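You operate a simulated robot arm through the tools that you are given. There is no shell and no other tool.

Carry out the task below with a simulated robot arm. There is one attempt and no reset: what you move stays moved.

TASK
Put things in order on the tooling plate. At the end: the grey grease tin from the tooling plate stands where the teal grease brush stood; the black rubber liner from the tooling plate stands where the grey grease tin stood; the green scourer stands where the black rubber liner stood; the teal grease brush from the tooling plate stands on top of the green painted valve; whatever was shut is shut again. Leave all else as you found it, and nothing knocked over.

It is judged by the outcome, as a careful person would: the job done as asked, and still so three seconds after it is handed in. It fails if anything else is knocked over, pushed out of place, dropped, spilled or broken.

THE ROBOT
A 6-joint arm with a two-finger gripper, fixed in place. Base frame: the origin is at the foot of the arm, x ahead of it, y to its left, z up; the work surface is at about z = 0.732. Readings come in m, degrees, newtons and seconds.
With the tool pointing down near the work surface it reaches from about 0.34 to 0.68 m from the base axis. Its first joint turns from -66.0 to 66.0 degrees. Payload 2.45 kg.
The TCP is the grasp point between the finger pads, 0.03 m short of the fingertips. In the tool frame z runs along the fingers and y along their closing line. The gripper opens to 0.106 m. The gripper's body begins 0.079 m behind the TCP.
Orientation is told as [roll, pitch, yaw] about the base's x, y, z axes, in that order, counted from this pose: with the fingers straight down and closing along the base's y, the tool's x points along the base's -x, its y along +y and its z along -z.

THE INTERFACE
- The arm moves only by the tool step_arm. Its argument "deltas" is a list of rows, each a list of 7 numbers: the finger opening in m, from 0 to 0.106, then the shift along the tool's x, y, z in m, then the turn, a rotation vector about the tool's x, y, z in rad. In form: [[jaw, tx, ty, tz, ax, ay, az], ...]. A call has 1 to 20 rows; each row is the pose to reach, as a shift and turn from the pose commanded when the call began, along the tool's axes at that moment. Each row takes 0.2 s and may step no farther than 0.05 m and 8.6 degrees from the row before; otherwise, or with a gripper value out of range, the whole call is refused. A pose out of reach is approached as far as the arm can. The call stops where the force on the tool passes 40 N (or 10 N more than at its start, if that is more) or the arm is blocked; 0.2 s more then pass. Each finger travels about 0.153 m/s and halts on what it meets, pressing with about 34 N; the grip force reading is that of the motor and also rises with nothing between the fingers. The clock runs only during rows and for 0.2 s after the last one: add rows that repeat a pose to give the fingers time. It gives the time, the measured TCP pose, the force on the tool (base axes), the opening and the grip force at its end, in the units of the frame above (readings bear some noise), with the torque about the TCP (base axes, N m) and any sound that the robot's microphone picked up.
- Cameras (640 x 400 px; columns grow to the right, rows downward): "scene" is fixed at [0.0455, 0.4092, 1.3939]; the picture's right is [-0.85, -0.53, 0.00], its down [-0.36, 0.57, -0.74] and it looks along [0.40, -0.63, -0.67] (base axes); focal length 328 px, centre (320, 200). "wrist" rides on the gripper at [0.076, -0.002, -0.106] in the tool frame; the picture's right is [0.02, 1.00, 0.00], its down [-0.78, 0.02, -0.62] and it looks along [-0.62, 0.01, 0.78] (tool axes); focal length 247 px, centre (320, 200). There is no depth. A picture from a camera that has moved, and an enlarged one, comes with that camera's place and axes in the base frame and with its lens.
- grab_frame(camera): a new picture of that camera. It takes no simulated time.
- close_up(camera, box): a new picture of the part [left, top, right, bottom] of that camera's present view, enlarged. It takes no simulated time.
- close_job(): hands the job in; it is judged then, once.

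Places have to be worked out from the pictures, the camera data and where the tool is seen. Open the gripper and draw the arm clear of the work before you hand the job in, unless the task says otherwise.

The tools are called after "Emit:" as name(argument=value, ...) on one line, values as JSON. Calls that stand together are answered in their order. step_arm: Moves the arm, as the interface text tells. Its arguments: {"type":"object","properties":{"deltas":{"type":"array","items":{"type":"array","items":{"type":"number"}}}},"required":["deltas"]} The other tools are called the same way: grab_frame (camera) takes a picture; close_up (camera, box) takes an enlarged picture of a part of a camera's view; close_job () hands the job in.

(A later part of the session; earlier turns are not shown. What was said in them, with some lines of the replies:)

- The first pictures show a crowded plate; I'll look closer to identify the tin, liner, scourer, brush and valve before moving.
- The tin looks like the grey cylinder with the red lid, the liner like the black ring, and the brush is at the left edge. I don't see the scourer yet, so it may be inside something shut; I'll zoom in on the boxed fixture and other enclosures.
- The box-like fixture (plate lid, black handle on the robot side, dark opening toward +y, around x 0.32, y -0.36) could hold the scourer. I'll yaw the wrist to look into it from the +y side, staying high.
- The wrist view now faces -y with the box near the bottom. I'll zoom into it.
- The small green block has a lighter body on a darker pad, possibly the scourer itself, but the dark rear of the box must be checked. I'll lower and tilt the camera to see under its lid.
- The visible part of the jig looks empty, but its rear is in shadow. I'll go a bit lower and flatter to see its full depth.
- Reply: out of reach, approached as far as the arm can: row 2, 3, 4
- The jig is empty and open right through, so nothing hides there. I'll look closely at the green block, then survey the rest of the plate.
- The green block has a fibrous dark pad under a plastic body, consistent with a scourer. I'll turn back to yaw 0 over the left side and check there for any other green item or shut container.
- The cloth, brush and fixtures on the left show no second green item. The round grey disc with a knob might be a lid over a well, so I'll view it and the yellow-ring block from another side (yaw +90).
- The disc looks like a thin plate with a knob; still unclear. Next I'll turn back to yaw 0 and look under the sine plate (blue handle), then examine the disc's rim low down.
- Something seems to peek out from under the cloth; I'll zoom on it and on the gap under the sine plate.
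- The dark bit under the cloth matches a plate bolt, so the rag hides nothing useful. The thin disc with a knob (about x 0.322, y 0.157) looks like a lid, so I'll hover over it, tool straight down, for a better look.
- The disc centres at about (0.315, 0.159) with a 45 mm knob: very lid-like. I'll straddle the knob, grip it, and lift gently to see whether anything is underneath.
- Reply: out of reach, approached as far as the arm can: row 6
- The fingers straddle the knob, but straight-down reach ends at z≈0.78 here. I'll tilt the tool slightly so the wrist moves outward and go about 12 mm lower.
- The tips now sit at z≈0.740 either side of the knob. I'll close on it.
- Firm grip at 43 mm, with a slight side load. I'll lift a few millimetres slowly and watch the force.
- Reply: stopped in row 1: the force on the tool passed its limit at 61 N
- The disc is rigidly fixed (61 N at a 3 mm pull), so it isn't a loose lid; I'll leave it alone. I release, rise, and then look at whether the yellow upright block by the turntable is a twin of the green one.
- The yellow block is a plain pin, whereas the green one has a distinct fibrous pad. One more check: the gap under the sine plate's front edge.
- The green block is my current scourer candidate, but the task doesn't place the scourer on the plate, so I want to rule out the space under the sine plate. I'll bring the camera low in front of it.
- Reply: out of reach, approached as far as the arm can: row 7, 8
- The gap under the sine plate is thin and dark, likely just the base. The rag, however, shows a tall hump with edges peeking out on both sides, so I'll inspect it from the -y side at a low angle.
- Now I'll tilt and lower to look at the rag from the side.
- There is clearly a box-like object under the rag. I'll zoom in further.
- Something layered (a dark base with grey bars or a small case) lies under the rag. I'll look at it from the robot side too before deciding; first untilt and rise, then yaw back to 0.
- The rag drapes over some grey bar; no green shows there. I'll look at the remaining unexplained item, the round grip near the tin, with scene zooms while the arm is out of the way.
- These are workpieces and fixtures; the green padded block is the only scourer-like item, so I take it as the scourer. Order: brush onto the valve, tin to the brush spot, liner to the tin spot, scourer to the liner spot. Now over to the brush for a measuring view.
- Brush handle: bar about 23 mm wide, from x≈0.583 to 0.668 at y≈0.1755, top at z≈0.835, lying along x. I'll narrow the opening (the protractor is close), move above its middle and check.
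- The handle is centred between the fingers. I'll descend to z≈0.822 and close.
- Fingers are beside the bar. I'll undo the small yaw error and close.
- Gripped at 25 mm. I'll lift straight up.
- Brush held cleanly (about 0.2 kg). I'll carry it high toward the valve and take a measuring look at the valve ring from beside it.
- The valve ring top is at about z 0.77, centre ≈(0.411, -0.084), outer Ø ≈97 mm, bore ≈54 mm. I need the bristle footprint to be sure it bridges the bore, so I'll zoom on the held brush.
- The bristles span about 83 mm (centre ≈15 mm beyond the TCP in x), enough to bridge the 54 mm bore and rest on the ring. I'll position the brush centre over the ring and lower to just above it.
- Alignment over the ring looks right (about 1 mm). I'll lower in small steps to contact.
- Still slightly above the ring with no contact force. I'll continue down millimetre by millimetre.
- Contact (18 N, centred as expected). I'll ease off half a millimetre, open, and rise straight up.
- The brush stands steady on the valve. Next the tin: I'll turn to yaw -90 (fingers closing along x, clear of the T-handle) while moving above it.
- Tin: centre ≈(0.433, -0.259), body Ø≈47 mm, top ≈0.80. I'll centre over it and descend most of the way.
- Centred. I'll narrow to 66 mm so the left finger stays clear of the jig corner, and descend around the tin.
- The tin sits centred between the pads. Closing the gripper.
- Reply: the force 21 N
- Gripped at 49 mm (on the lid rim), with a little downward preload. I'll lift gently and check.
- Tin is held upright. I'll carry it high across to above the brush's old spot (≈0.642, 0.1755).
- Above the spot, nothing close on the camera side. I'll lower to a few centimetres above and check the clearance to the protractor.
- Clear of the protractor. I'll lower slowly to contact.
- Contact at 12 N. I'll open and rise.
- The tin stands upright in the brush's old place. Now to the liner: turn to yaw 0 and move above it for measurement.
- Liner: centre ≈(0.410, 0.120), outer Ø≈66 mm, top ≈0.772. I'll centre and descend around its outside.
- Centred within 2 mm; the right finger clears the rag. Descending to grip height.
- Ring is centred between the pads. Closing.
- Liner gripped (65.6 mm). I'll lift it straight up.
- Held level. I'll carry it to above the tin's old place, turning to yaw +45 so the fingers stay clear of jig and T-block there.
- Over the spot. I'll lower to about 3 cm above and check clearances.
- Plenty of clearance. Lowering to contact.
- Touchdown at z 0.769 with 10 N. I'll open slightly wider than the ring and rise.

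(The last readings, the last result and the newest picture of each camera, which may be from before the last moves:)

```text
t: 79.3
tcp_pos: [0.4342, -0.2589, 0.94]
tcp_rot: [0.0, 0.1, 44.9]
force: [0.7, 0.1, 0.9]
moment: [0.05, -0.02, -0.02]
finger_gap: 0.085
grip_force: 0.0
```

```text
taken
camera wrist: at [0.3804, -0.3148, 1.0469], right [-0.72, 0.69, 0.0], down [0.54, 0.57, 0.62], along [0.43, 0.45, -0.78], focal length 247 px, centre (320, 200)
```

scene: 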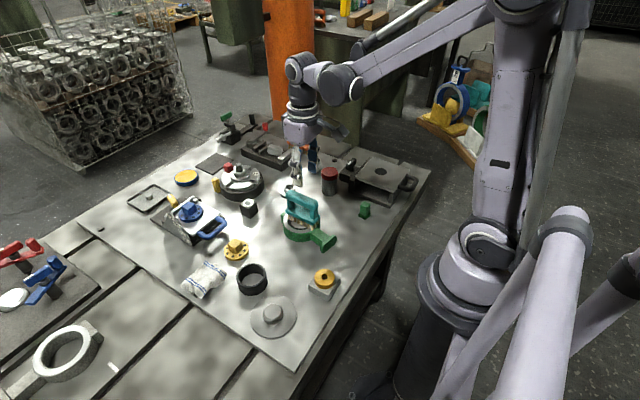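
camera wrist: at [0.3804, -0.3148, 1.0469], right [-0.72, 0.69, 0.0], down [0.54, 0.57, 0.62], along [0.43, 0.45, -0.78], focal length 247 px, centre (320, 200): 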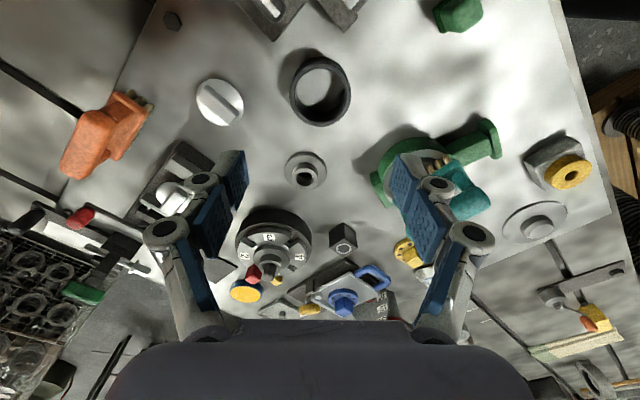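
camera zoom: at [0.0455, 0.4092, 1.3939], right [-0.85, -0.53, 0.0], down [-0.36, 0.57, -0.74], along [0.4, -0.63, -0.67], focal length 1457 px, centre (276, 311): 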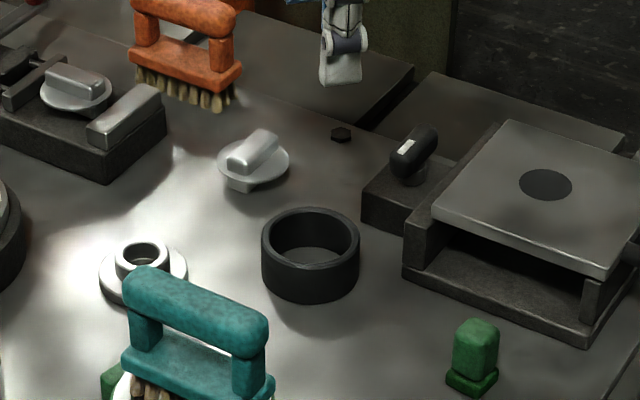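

The liner stands where the tin was. Now I'll go over the green block at about (0.291, -0.21) at yaw 0 for a close identity and measuring check.

Emit:
step_arm(deltas=[[0.07, 0.008, 0.02, 0, 0, 0, 0.12], [0.07, 0.017, 0.045, 0, 0, 0, 0.24], [0.07, 0.026, 0.07, 0, 0, 0, 0.37], [0.07, 0.035, 0.095, 0, 0, 0, 0.5], [0.07, 0.044, 0.115, 0, 0, 0, 0.64], [0.07, 0.053, 0.1365, 0, 0, 0, 0.784], [0.07, 0.053, 0.1365, 0, 0, 0, 0.784]])

Emit:
grab_frame(camera="wrist")

Emit:
close_up(camera="wrist", box=[270, 40, 370, 130])

Emit:
close_up(camera="scene", box=[340, 185, 390, 225])

```text
t: 81.0
tcp_pos: [0.2977, -0.198, 0.9399]
tcp_rot: [-0.1, 0.0, 0.0]
force: [0.0, 0.6, -1.0]
moment: [0.01, 0.0, 0.01]
finger_gap: 0.0701
grip_force: 0.0
```

```text
taken
camera wrist: at [0.2216, -0.2004, 1.0474], right [-0.02, 1.0, 0.0], down [0.78, 0.02, 0.62], along [0.62, 0.01, -0.78], focal length 247 px, centre (320, 200)
```

wrist: 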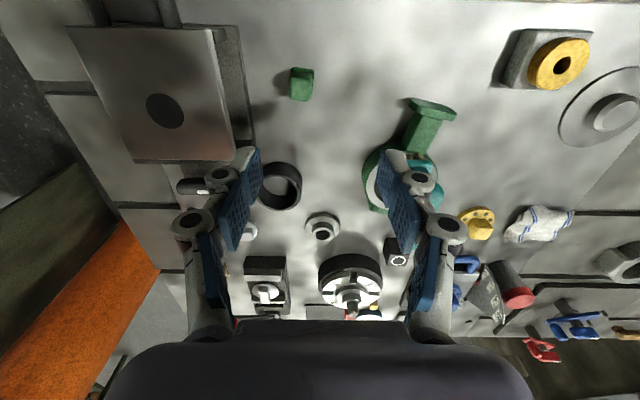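

```text
4.44 times, centred on (320, 85) of wrist
camera zoom: at [0.2216, -0.2004, 1.0474], right [-0.02, 1.0, 0.0], down [0.78, 0.02, 0.62], along [0.62, 0.01, -0.78], focal length 1098 px, centre (320, 711)
```

zoom: 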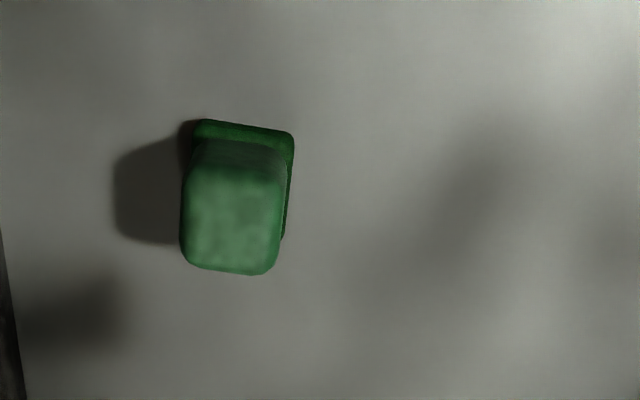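

```text
10.00 times, centred on (365, 205) of scene
camera zoom: at [0.0455, 0.4092, 1.3939], right [-0.85, -0.53, 0.0], down [-0.36, 0.57, -0.74], along [0.4, -0.63, -0.67], focal length 3278 px, centre (-130, 150)
```

zoom: 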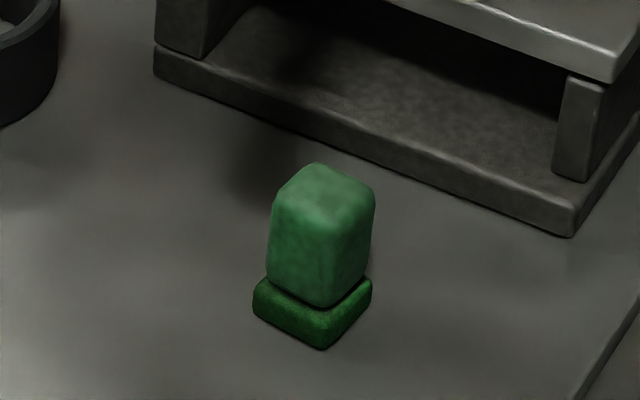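

The dark fibrous abrasive layer under a lighter body confirms a scourer. It's at about (0.290, -0.219), ~24 mm wide, 50 mm tall, turned about -4°. I'll approach with a slight inward tilt for reach, as with the disc.

Emit:
step_arm(deltas=[[0.06, 0.002, -0.007, 0.02, 0, 0.05, 0.02], [0.055, 0.005, -0.014, 0.04, 0, 0.1, 0.045], [0.05, 0.0077, -0.021, 0.06, 0, 0.16, 0.07], [0.05, 0.0077, -0.021, 0.08, 0, 0.16, 0.07], [0.05, 0.0077, -0.021, 0.08, 0, 0.16, 0.07]])

Emit:
grab_frame(camera="wrist")

Emit:
close_up(camera="scene", box=[330, 150, 410, 225])

```text
t: 82.2
tcp_pos: [0.291, -0.22, 0.8604]
tcp_rot: [-0.4, 9.2, -4.2]
force: [0.4, -0.2, -1.0]
moment: [0.0, 0.0, 0.02]
finger_gap: 0.0499
grip_force: 0.1
```

```text
taken
camera wrist: at [0.2328, -0.2177, 0.9762], right [0.05, 1.0, 0.0], down [0.87, -0.04, 0.49], along [0.49, -0.03, -0.87], focal length 247 px, centre (320, 200)
```

wrist: 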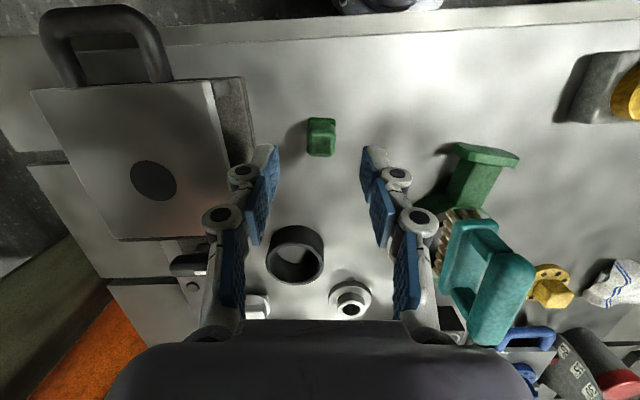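

```text
5.33 times, centred on (370, 188) of scene
camera zoom: at [0.0455, 0.4092, 1.3939], right [-0.85, -0.53, 0.0], down [-0.36, 0.57, -0.74], along [0.4, -0.63, -0.67], focal length 1748 px, centre (53, 267)
```

zoom: 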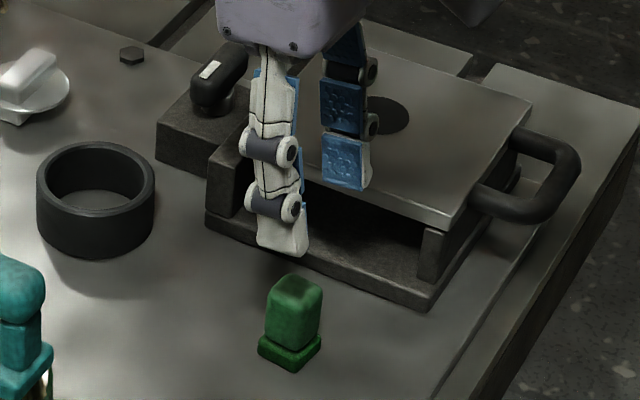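

Aligned. I'll descend vertically to grip height, watching the force.

Emit:
step_arm(deltas=[[0.05, -0.004, 0, 0.027, 0, 0, 0], [0.05, -0.008, 0, 0.054, 0, 0, 0], [0.05, -0.0105, 0, 0.07, 0, 0, 0], [0.05, -0.013, 0, 0.086, 0, 0, 0], [0.05, -0.013, 0, 0.086, 0, 0, 0]])

Emit:
grab_frame(camera="wrist")

Emit:
close_up(camera="scene", box=[330, 160, 410, 230])

```text
t: 83.3
tcp_pos: [0.2914, -0.2209, 0.773]
tcp_rot: [-0.4, 9.1, -4.1]
force: [-0.6, 0.0, -0.6]
moment: [-0.04, 0.01, -0.03]
finger_gap: 0.0504
grip_force: 0.0
```

```text
taken
camera wrist: at [0.2327, -0.2185, 0.8892], right [0.05, 1.0, 0.0], down [0.87, -0.04, 0.49], along [0.49, -0.03, -0.87], focal length 247 px, centre (320, 200)
```

wrist: 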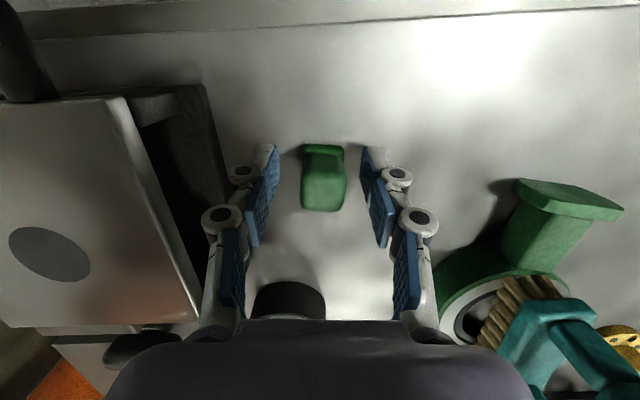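

```text
5.71 times, centred on (370, 195) of scene
camera zoom: at [0.0455, 0.4092, 1.3939], right [-0.85, -0.53, 0.0], down [-0.36, 0.57, -0.74], along [0.4, -0.63, -0.67], focal length 1873 px, centre (34, 229)
```

zoom: 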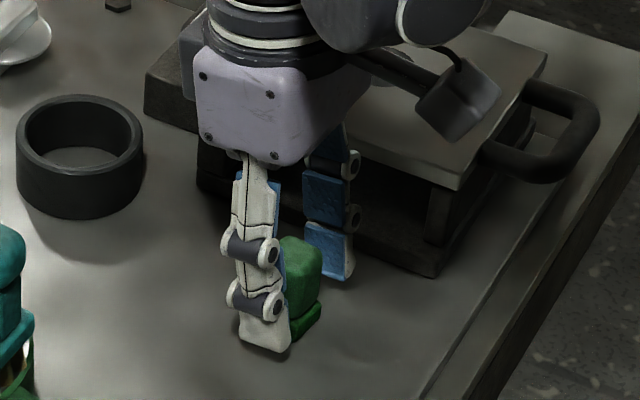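

The scourer is centred between the pads. Closing.

Emit:
step_arm(deltas=[[0.03, 0, 0.0005, 0, 0, 0, 0], [0.01, 0, 0.0005, 0, 0, 0, 0], [0.01, 0, 0.0005, 0, 0, 0, 0], [0.01, 0, 0.0005, 0, 0, 0, 0]])

Emit:
close_up(camera="scene", box=[340, 180, 400, 230])

```text
t: 84.3
tcp_pos: [0.2902, -0.2203, 0.7719]
tcp_rot: [-0.4, 9.2, -4.1]
force: [-0.7, -0.1, 2.1]
moment: [-0.02, 0.01, -0.01]
finger_gap: 0.0249
grip_force: 34.1
```

```text
8.00 times, centred on (370, 205) of scene
camera zoom: at [0.0454, 0.4092, 1.3939], right [-0.85, -0.53, 0.0], down [-0.36, 0.57, -0.74], along [0.4, -0.63, -0.67], focal length 2622 px, centre (-80, 160)
```

zoom: 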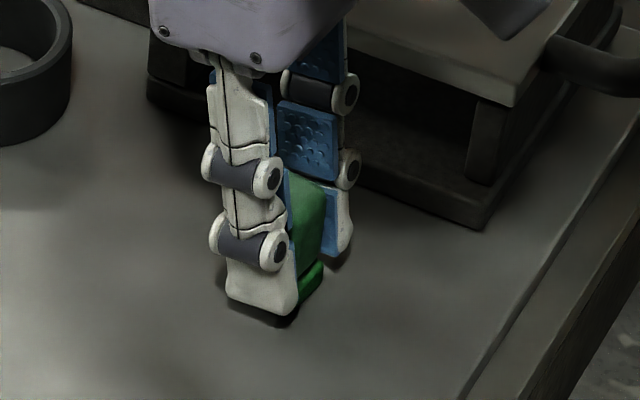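

Gripped at 25 mm. I'll lift gently first to confirm it is loose.

Emit:
step_arm(deltas=[[0.01, 0.0003, 0, -0.002, 0, 0, 0], [0.01, 0.0008, 0, -0.005, 0, 0, 0], [0.01, 0.0016, 0, -0.01, 0, 0, 0], [0.01, 0.0016, 0, -0.01, 0, 0, 0]])

Emit:
close_up(camera="scene", box=[340, 180, 400, 230])

Emit:
grab_frame(camera="wrist")

```text
t: 85.3
tcp_pos: [0.2903, -0.2212, 0.7832]
tcp_rot: [-0.4, 9.1, -4.1]
force: [-0.6, -0.1, -0.4]
moment: [0.0, 0.03, 0.01]
finger_gap: 0.0249
grip_force: 33.7
```

```text
8.00 times, centred on (370, 205) of scene
camera zoom: at [0.0455, 0.4092, 1.3939], right [-0.85, -0.53, 0.0], down [-0.36, 0.57, -0.74], along [0.4, -0.63, -0.67], focal length 2622 px, centre (-80, 160)
```

zoom: 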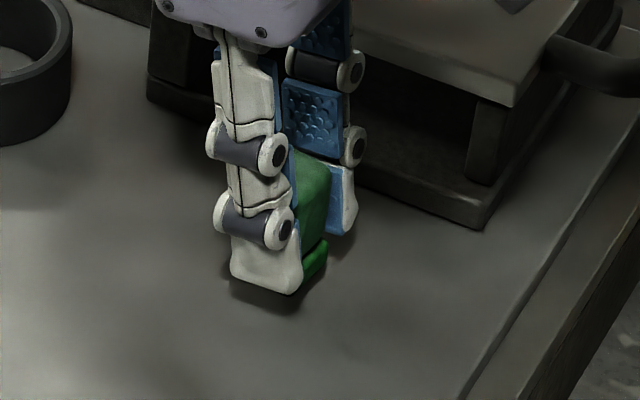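

```text
taken
camera wrist: at [0.2319, -0.2185, 0.8998], right [0.05, 1.0, 0.0], down [0.87, -0.04, 0.49], along [0.49, -0.03, -0.87], focal length 247 px, centre (320, 200)
```

wrist: 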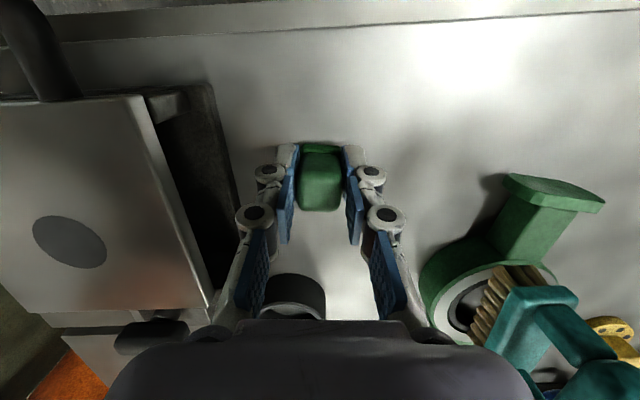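

It lifts freely and is very light, as a scourer should be. I'll raise it, then carry it over to above the liner's old place (0.410, 0.120).

Emit:
step_arm(deltas=[[0.01, 0.006, 0, -0.037, 0, 0, 0], [0.01, 0.013, 0, -0.08, 0, 0, 0], [0.01, 0.02, 0, -0.125, 0, 0, 0], [0.01, 0.0266, 0, -0.165, 0, 0, 0], [0.01, 0.0266, 0, -0.165, 0, 0, 0]])

Emit:
step_arm(deltas=[[0.01, -0.006, 0.02, -0.001, 0, 0, 0], [0.01, -0.016, 0.06, -0.0026, 0, 0, 0], [0.01, -0.027, 0.1, -0.0044, 0, 0, 0], [0.01, -0.038, 0.14, -0.006, 0, 0, 0], [0.01, -0.049, 0.18, -0.008, 0, 0, 0], [0.01, -0.06, 0.22, -0.01, 0, 0, 0], [0.01, -0.071, 0.26, -0.0115, 0, 0, 0], [0.01, -0.082, 0.3, -0.013, 0, 0, 0], [0.01, -0.09, 0.33, -0.0145, 0, 0, 0], [0.01, -0.0947, 0.348, -0.0153, 0, 0, 0], [0.01, -0.0947, 0.348, -0.0153, 0, 0, 0]])

Emit:
grab_frame(camera="wrist")

Emit:
close_up(camera="scene", box=[180, 200, 330, 320])

```text
t: 86.5
tcp_pos: [0.2908, -0.2209, 0.9515]
tcp_rot: [-0.4, 9.1, -4.0]
force: [-0.6, -0.4, -0.3]
moment: [0.02, -0.01, 0.01]
finger_gap: 0.0248
grip_force: 34.3
```

```text
t: 89.0
tcp_pos: [0.4102, 0.1213, 0.9483]
tcp_rot: [-0.5, 9.1, -4.0]
force: [-0.8, -0.4, -0.9]
moment: [0.01, -0.01, -0.02]
finger_gap: 0.0248
grip_force: 33.8
```

```text
taken
camera wrist: at [0.3512, 0.1244, 1.0658], right [0.05, 1.0, 0.0], down [0.87, -0.04, 0.49], along [0.49, -0.03, -0.87], focal length 247 px, centre (320, 200)
```

wrist: 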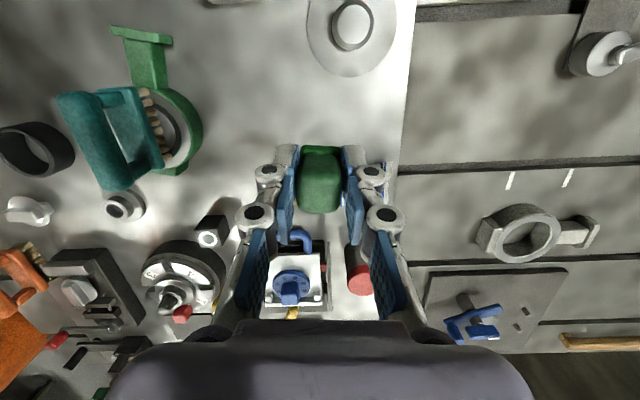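

```text
3.33 times, centred on (255, 260) of scene
camera zoom: at [0.0455, 0.4092, 1.3939], right [-0.85, -0.53, 0.0], down [-0.36, 0.57, -0.74], along [0.4, -0.63, -0.67], focal length 1093 px, centre (537, 0)
```

zoom: 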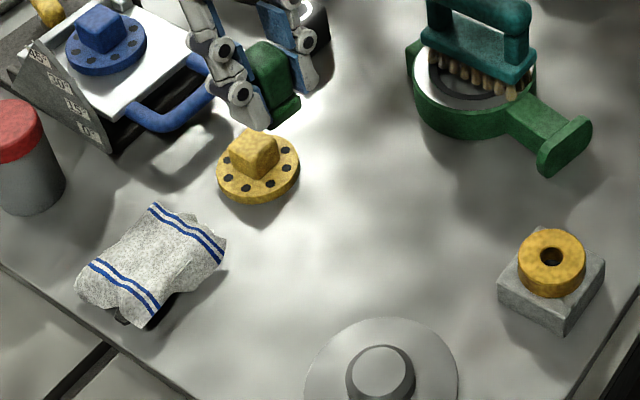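

Above the spot. Lowering to just above the plate.

Emit:
step_arm(deltas=[[0.01, -0.007, -0.001, 0.04, 0, 0, 0], [0.01, -0.014, -0.002, 0.08, 0, 0, 0], [0.01, -0.02, -0.002, 0.12, 0, 0, 0], [0.01, -0.0255, -0.002, 0.153, 0, 0, 0], [0.01, -0.027, -0.002, 0.165, 0, 0, 0], [0.01, -0.027, -0.002, 0.165, 0, 0, 0]])

Emit:
close_up(camera="scene", box=[200, 230, 310, 320])

```text
t: 90.3
tcp_pos: [0.4115, 0.1172, 0.7808]
tcp_rot: [-0.5, 9.2, -4.0]
force: [0.9, 0.7, -0.6]
moment: [0.01, -0.01, -0.01]
finger_gap: 0.0247
grip_force: 33.7
```

```text
4.44 times, centred on (255, 275) of scene
camera zoom: at [0.0455, 0.4092, 1.3939], right [-0.85, -0.53, 0.0], down [-0.36, 0.57, -0.74], along [0.4, -0.63, -0.67], focal length 1457 px, centre (609, -133)
```

zoom: 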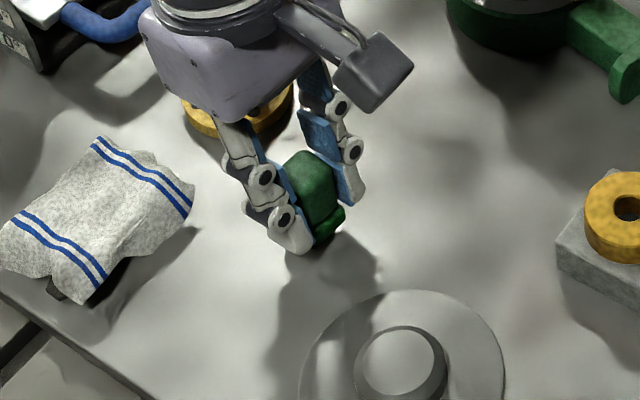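

Projection check agrees: the scourer is over the liner's old centre. Lowering the last centimetre.

Emit:
step_arm(deltas=[[0.01, -0.0008, 0.001, 0.005, 0, 0, 0], [0.01, -0.0012, 0.001, 0.0075, 0, 0, 0], [0.01, -0.0014, 0.001, 0.0085, 0, 0, 0], [0.01, -0.0014, 0.001, 0.0085, 0, 0, 0]])

```text
t: 91.3
tcp_pos: [0.4109, 0.1171, 0.7725]
tcp_rot: [-0.5, 9.1, -4.0]
force: [3.9, 2.7, 26.6]
moment: [-0.04, -0.19, -0.02]
finger_gap: 0.0244
grip_force: 33.5
```

Touchdown. I'll ease off by 1 mm, open and retreat vertically.

Emit:
step_arm(deltas=[[0.01, 0.0002, 0, -0.001, 0, 0, 0], [0.03, 0.0002, 0, -0.001, 0, 0, 0], [0.05, 0.0002, 0, -0.001, 0, 0, 0], [0.05, 0.0002, 0, -0.001, 0, 0, 0], [0.05, 0.0035, 0, -0.021, 0, 0, 0], [0.05, 0.009, 0, -0.055, 0, 0, 0], [0.05, 0.016, 0, -0.1, 0, 0, 0], [0.05, 0.024, 0, -0.148, 0, 0, 0]])

Emit:
close_up(camera="scene", box=[200, 230, 310, 320])

Emit:
grab_frame(camera="wrist")

Emit:
grab_frame(camera="scene")

```text
t: 93.2
tcp_pos: [0.4096, 0.1216, 0.9208]
tcp_rot: [-0.3, 9.2, -3.9]
force: [0.1, -0.4, 0.3]
moment: [0.01, -0.03, -0.01]
finger_gap: 0.05
grip_force: 0.1
```

```text
4.44 times, centred on (255, 275) of scene
camera zoom: at [0.0454, 0.4092, 1.3939], right [-0.85, -0.53, 0.0], down [-0.36, 0.57, -0.74], along [0.4, -0.63, -0.67], focal length 1457 px, centre (609, -133)
```

zoom: 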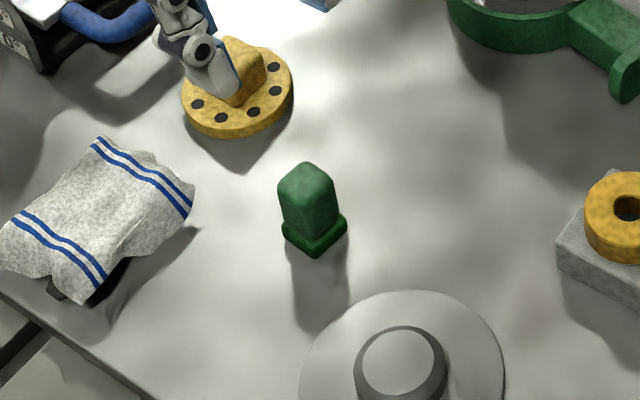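

```text
taken
camera wrist: at [0.3524, 0.1249, 1.039], right [0.05, 1.0, 0.0], down [0.87, -0.04, 0.49], along [0.49, -0.03, -0.87], focal length 247 px, centre (320, 200)
```

wrist: 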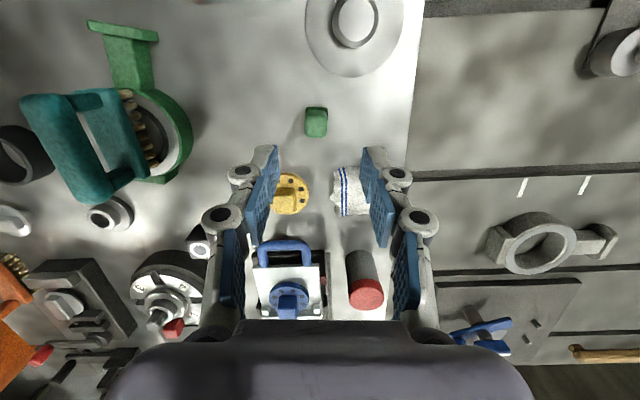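

```text
taken
```

scene: 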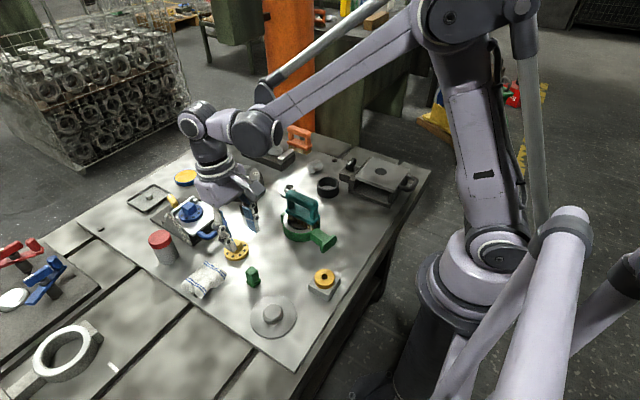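

All four pieces are in place. I'll straighten the tool, open it, and withdraw the arm high and clear.

Emit:
step_arm(deltas=[[0.07, 0.005, 0, -0.03, 0, -0.05, 0], [0.09, 0.01, -0.01, -0.06, 0, -0.1, -0.03], [0.106, 0.02, -0.04, -0.09, 0, -0.16, -0.07], [0.106, 0.04, -0.08, -0.11, 0, -0.16, -0.07], [0.106, 0.06, -0.12, -0.115, 0, -0.16, -0.07], [0.106, 0.07, -0.16, -0.115, 0, -0.16, -0.07], [0.106, 0.07, -0.18, -0.115, 0, -0.16, -0.07], [0.106, 0.07, -0.18, -0.115, 0, -0.16, -0.07]])

Emit:
grab_frame(camera="scene")

Emit:
close_up(camera="scene", box=[120, 170, 280, 300])

Emit:
close_up(camera="scene", box=[260, 150, 380, 260])

Emit:
grab_frame(camera="wrist")

```text
t: 95.0
tcp_pos: [0.3475, -0.0557, 1.0461]
tcp_rot: [-0.1, 0.0, 0.0]
force: [-0.9, 0.4, 0.0]
moment: [-0.02, -0.02, 0.02]
finger_gap: 0.1059
grip_force: 0.1
```

```text
taken
```

scene: 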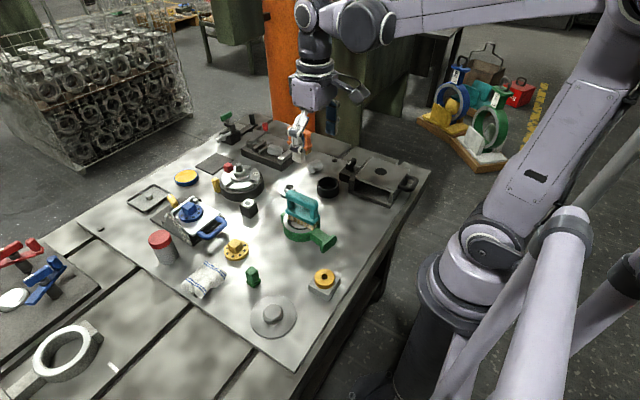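

```text
3.08 times, centred on (200, 235) of scene
camera zoom: at [0.0455, 0.4092, 1.3939], right [-0.85, -0.53, 0.0], down [-0.36, 0.57, -0.74], along [0.4, -0.63, -0.67], focal length 1009 px, centre (689, 92)
```

zoom: 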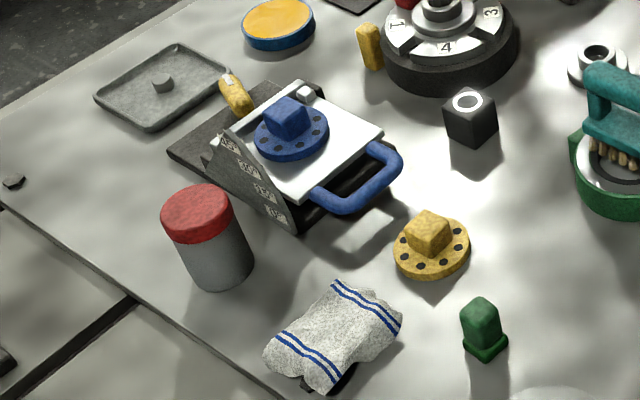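

```text
3.64 times, centred on (320, 205) of scene
camera zoom: at [0.0455, 0.4092, 1.3939], right [-0.85, -0.53, 0.0], down [-0.36, 0.57, -0.74], along [0.4, -0.63, -0.67], focal length 1192 px, centre (320, 182)
```

zoom: 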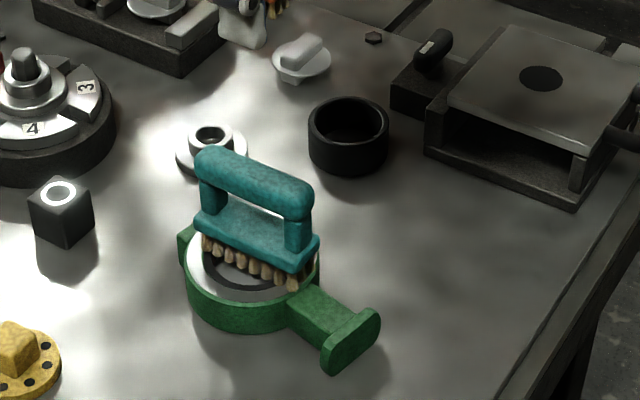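

```text
taken
camera wrist: at [0.2704, -0.0582, 1.1521], right [-0.02, 1.0, 0.0], down [0.78, 0.02, 0.62], along [0.62, 0.01, -0.78], focal length 247 px, centre (320, 200)
```

wrist: 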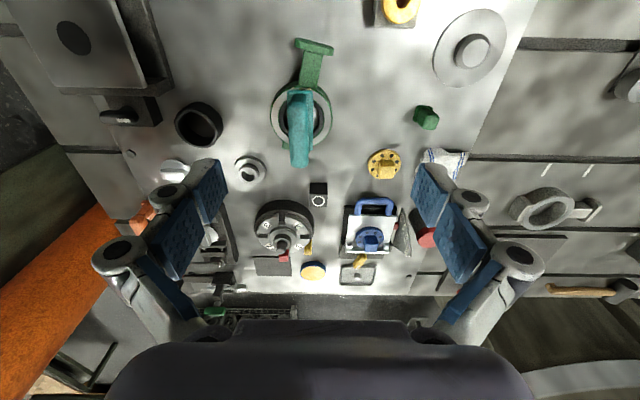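

The pictures show the brush standing on the valve, the tin upright in the brush's old spot, the liner where the tin stood and the scourer where the liner stood. Nothing else has visibly moved and nothing was opened. The arm is clear and the gripper open, so I hand the job in.

Emit:
close_job()

```text
The job is handed in.
```

I made all four moves and handed the job in. The main doubt is whether the piece I moved as the scourer is the right one.

| Item | Where it stands now |
|---|---|
| Teal grease brush | On top of the green painted valve, bridging the bore |
| Grey grease tin (red lid) | Where the brush stood |
| Black rubber liner | Where the tin stood |
| Green scourer | Where the liner stood |

In the last pictures everything is upright and nothing else looks moved. By my measurements the pieces are within a few millimetres of the old positions. The gripper is open and the arm is clear of the plate.

- **Scourer:** I took it to be the small green block with a fibrous dark pad that stood in front of the drill jig. The task does not say where the scourer was, so I looked for another one. The jig was empty. I couldn't see fully under the sine plate or the striped rag, but no green showed at either.
- **Shut things:** I opened nothing, so there was nothing to shut again.
- **Disc with the knob:** I gripped the knob of the round grey disc near the robot and pulled it up, thinking it might be a lid. It did not give (61 N over a commanded 3 mm), so I let go. It looks unmoved.
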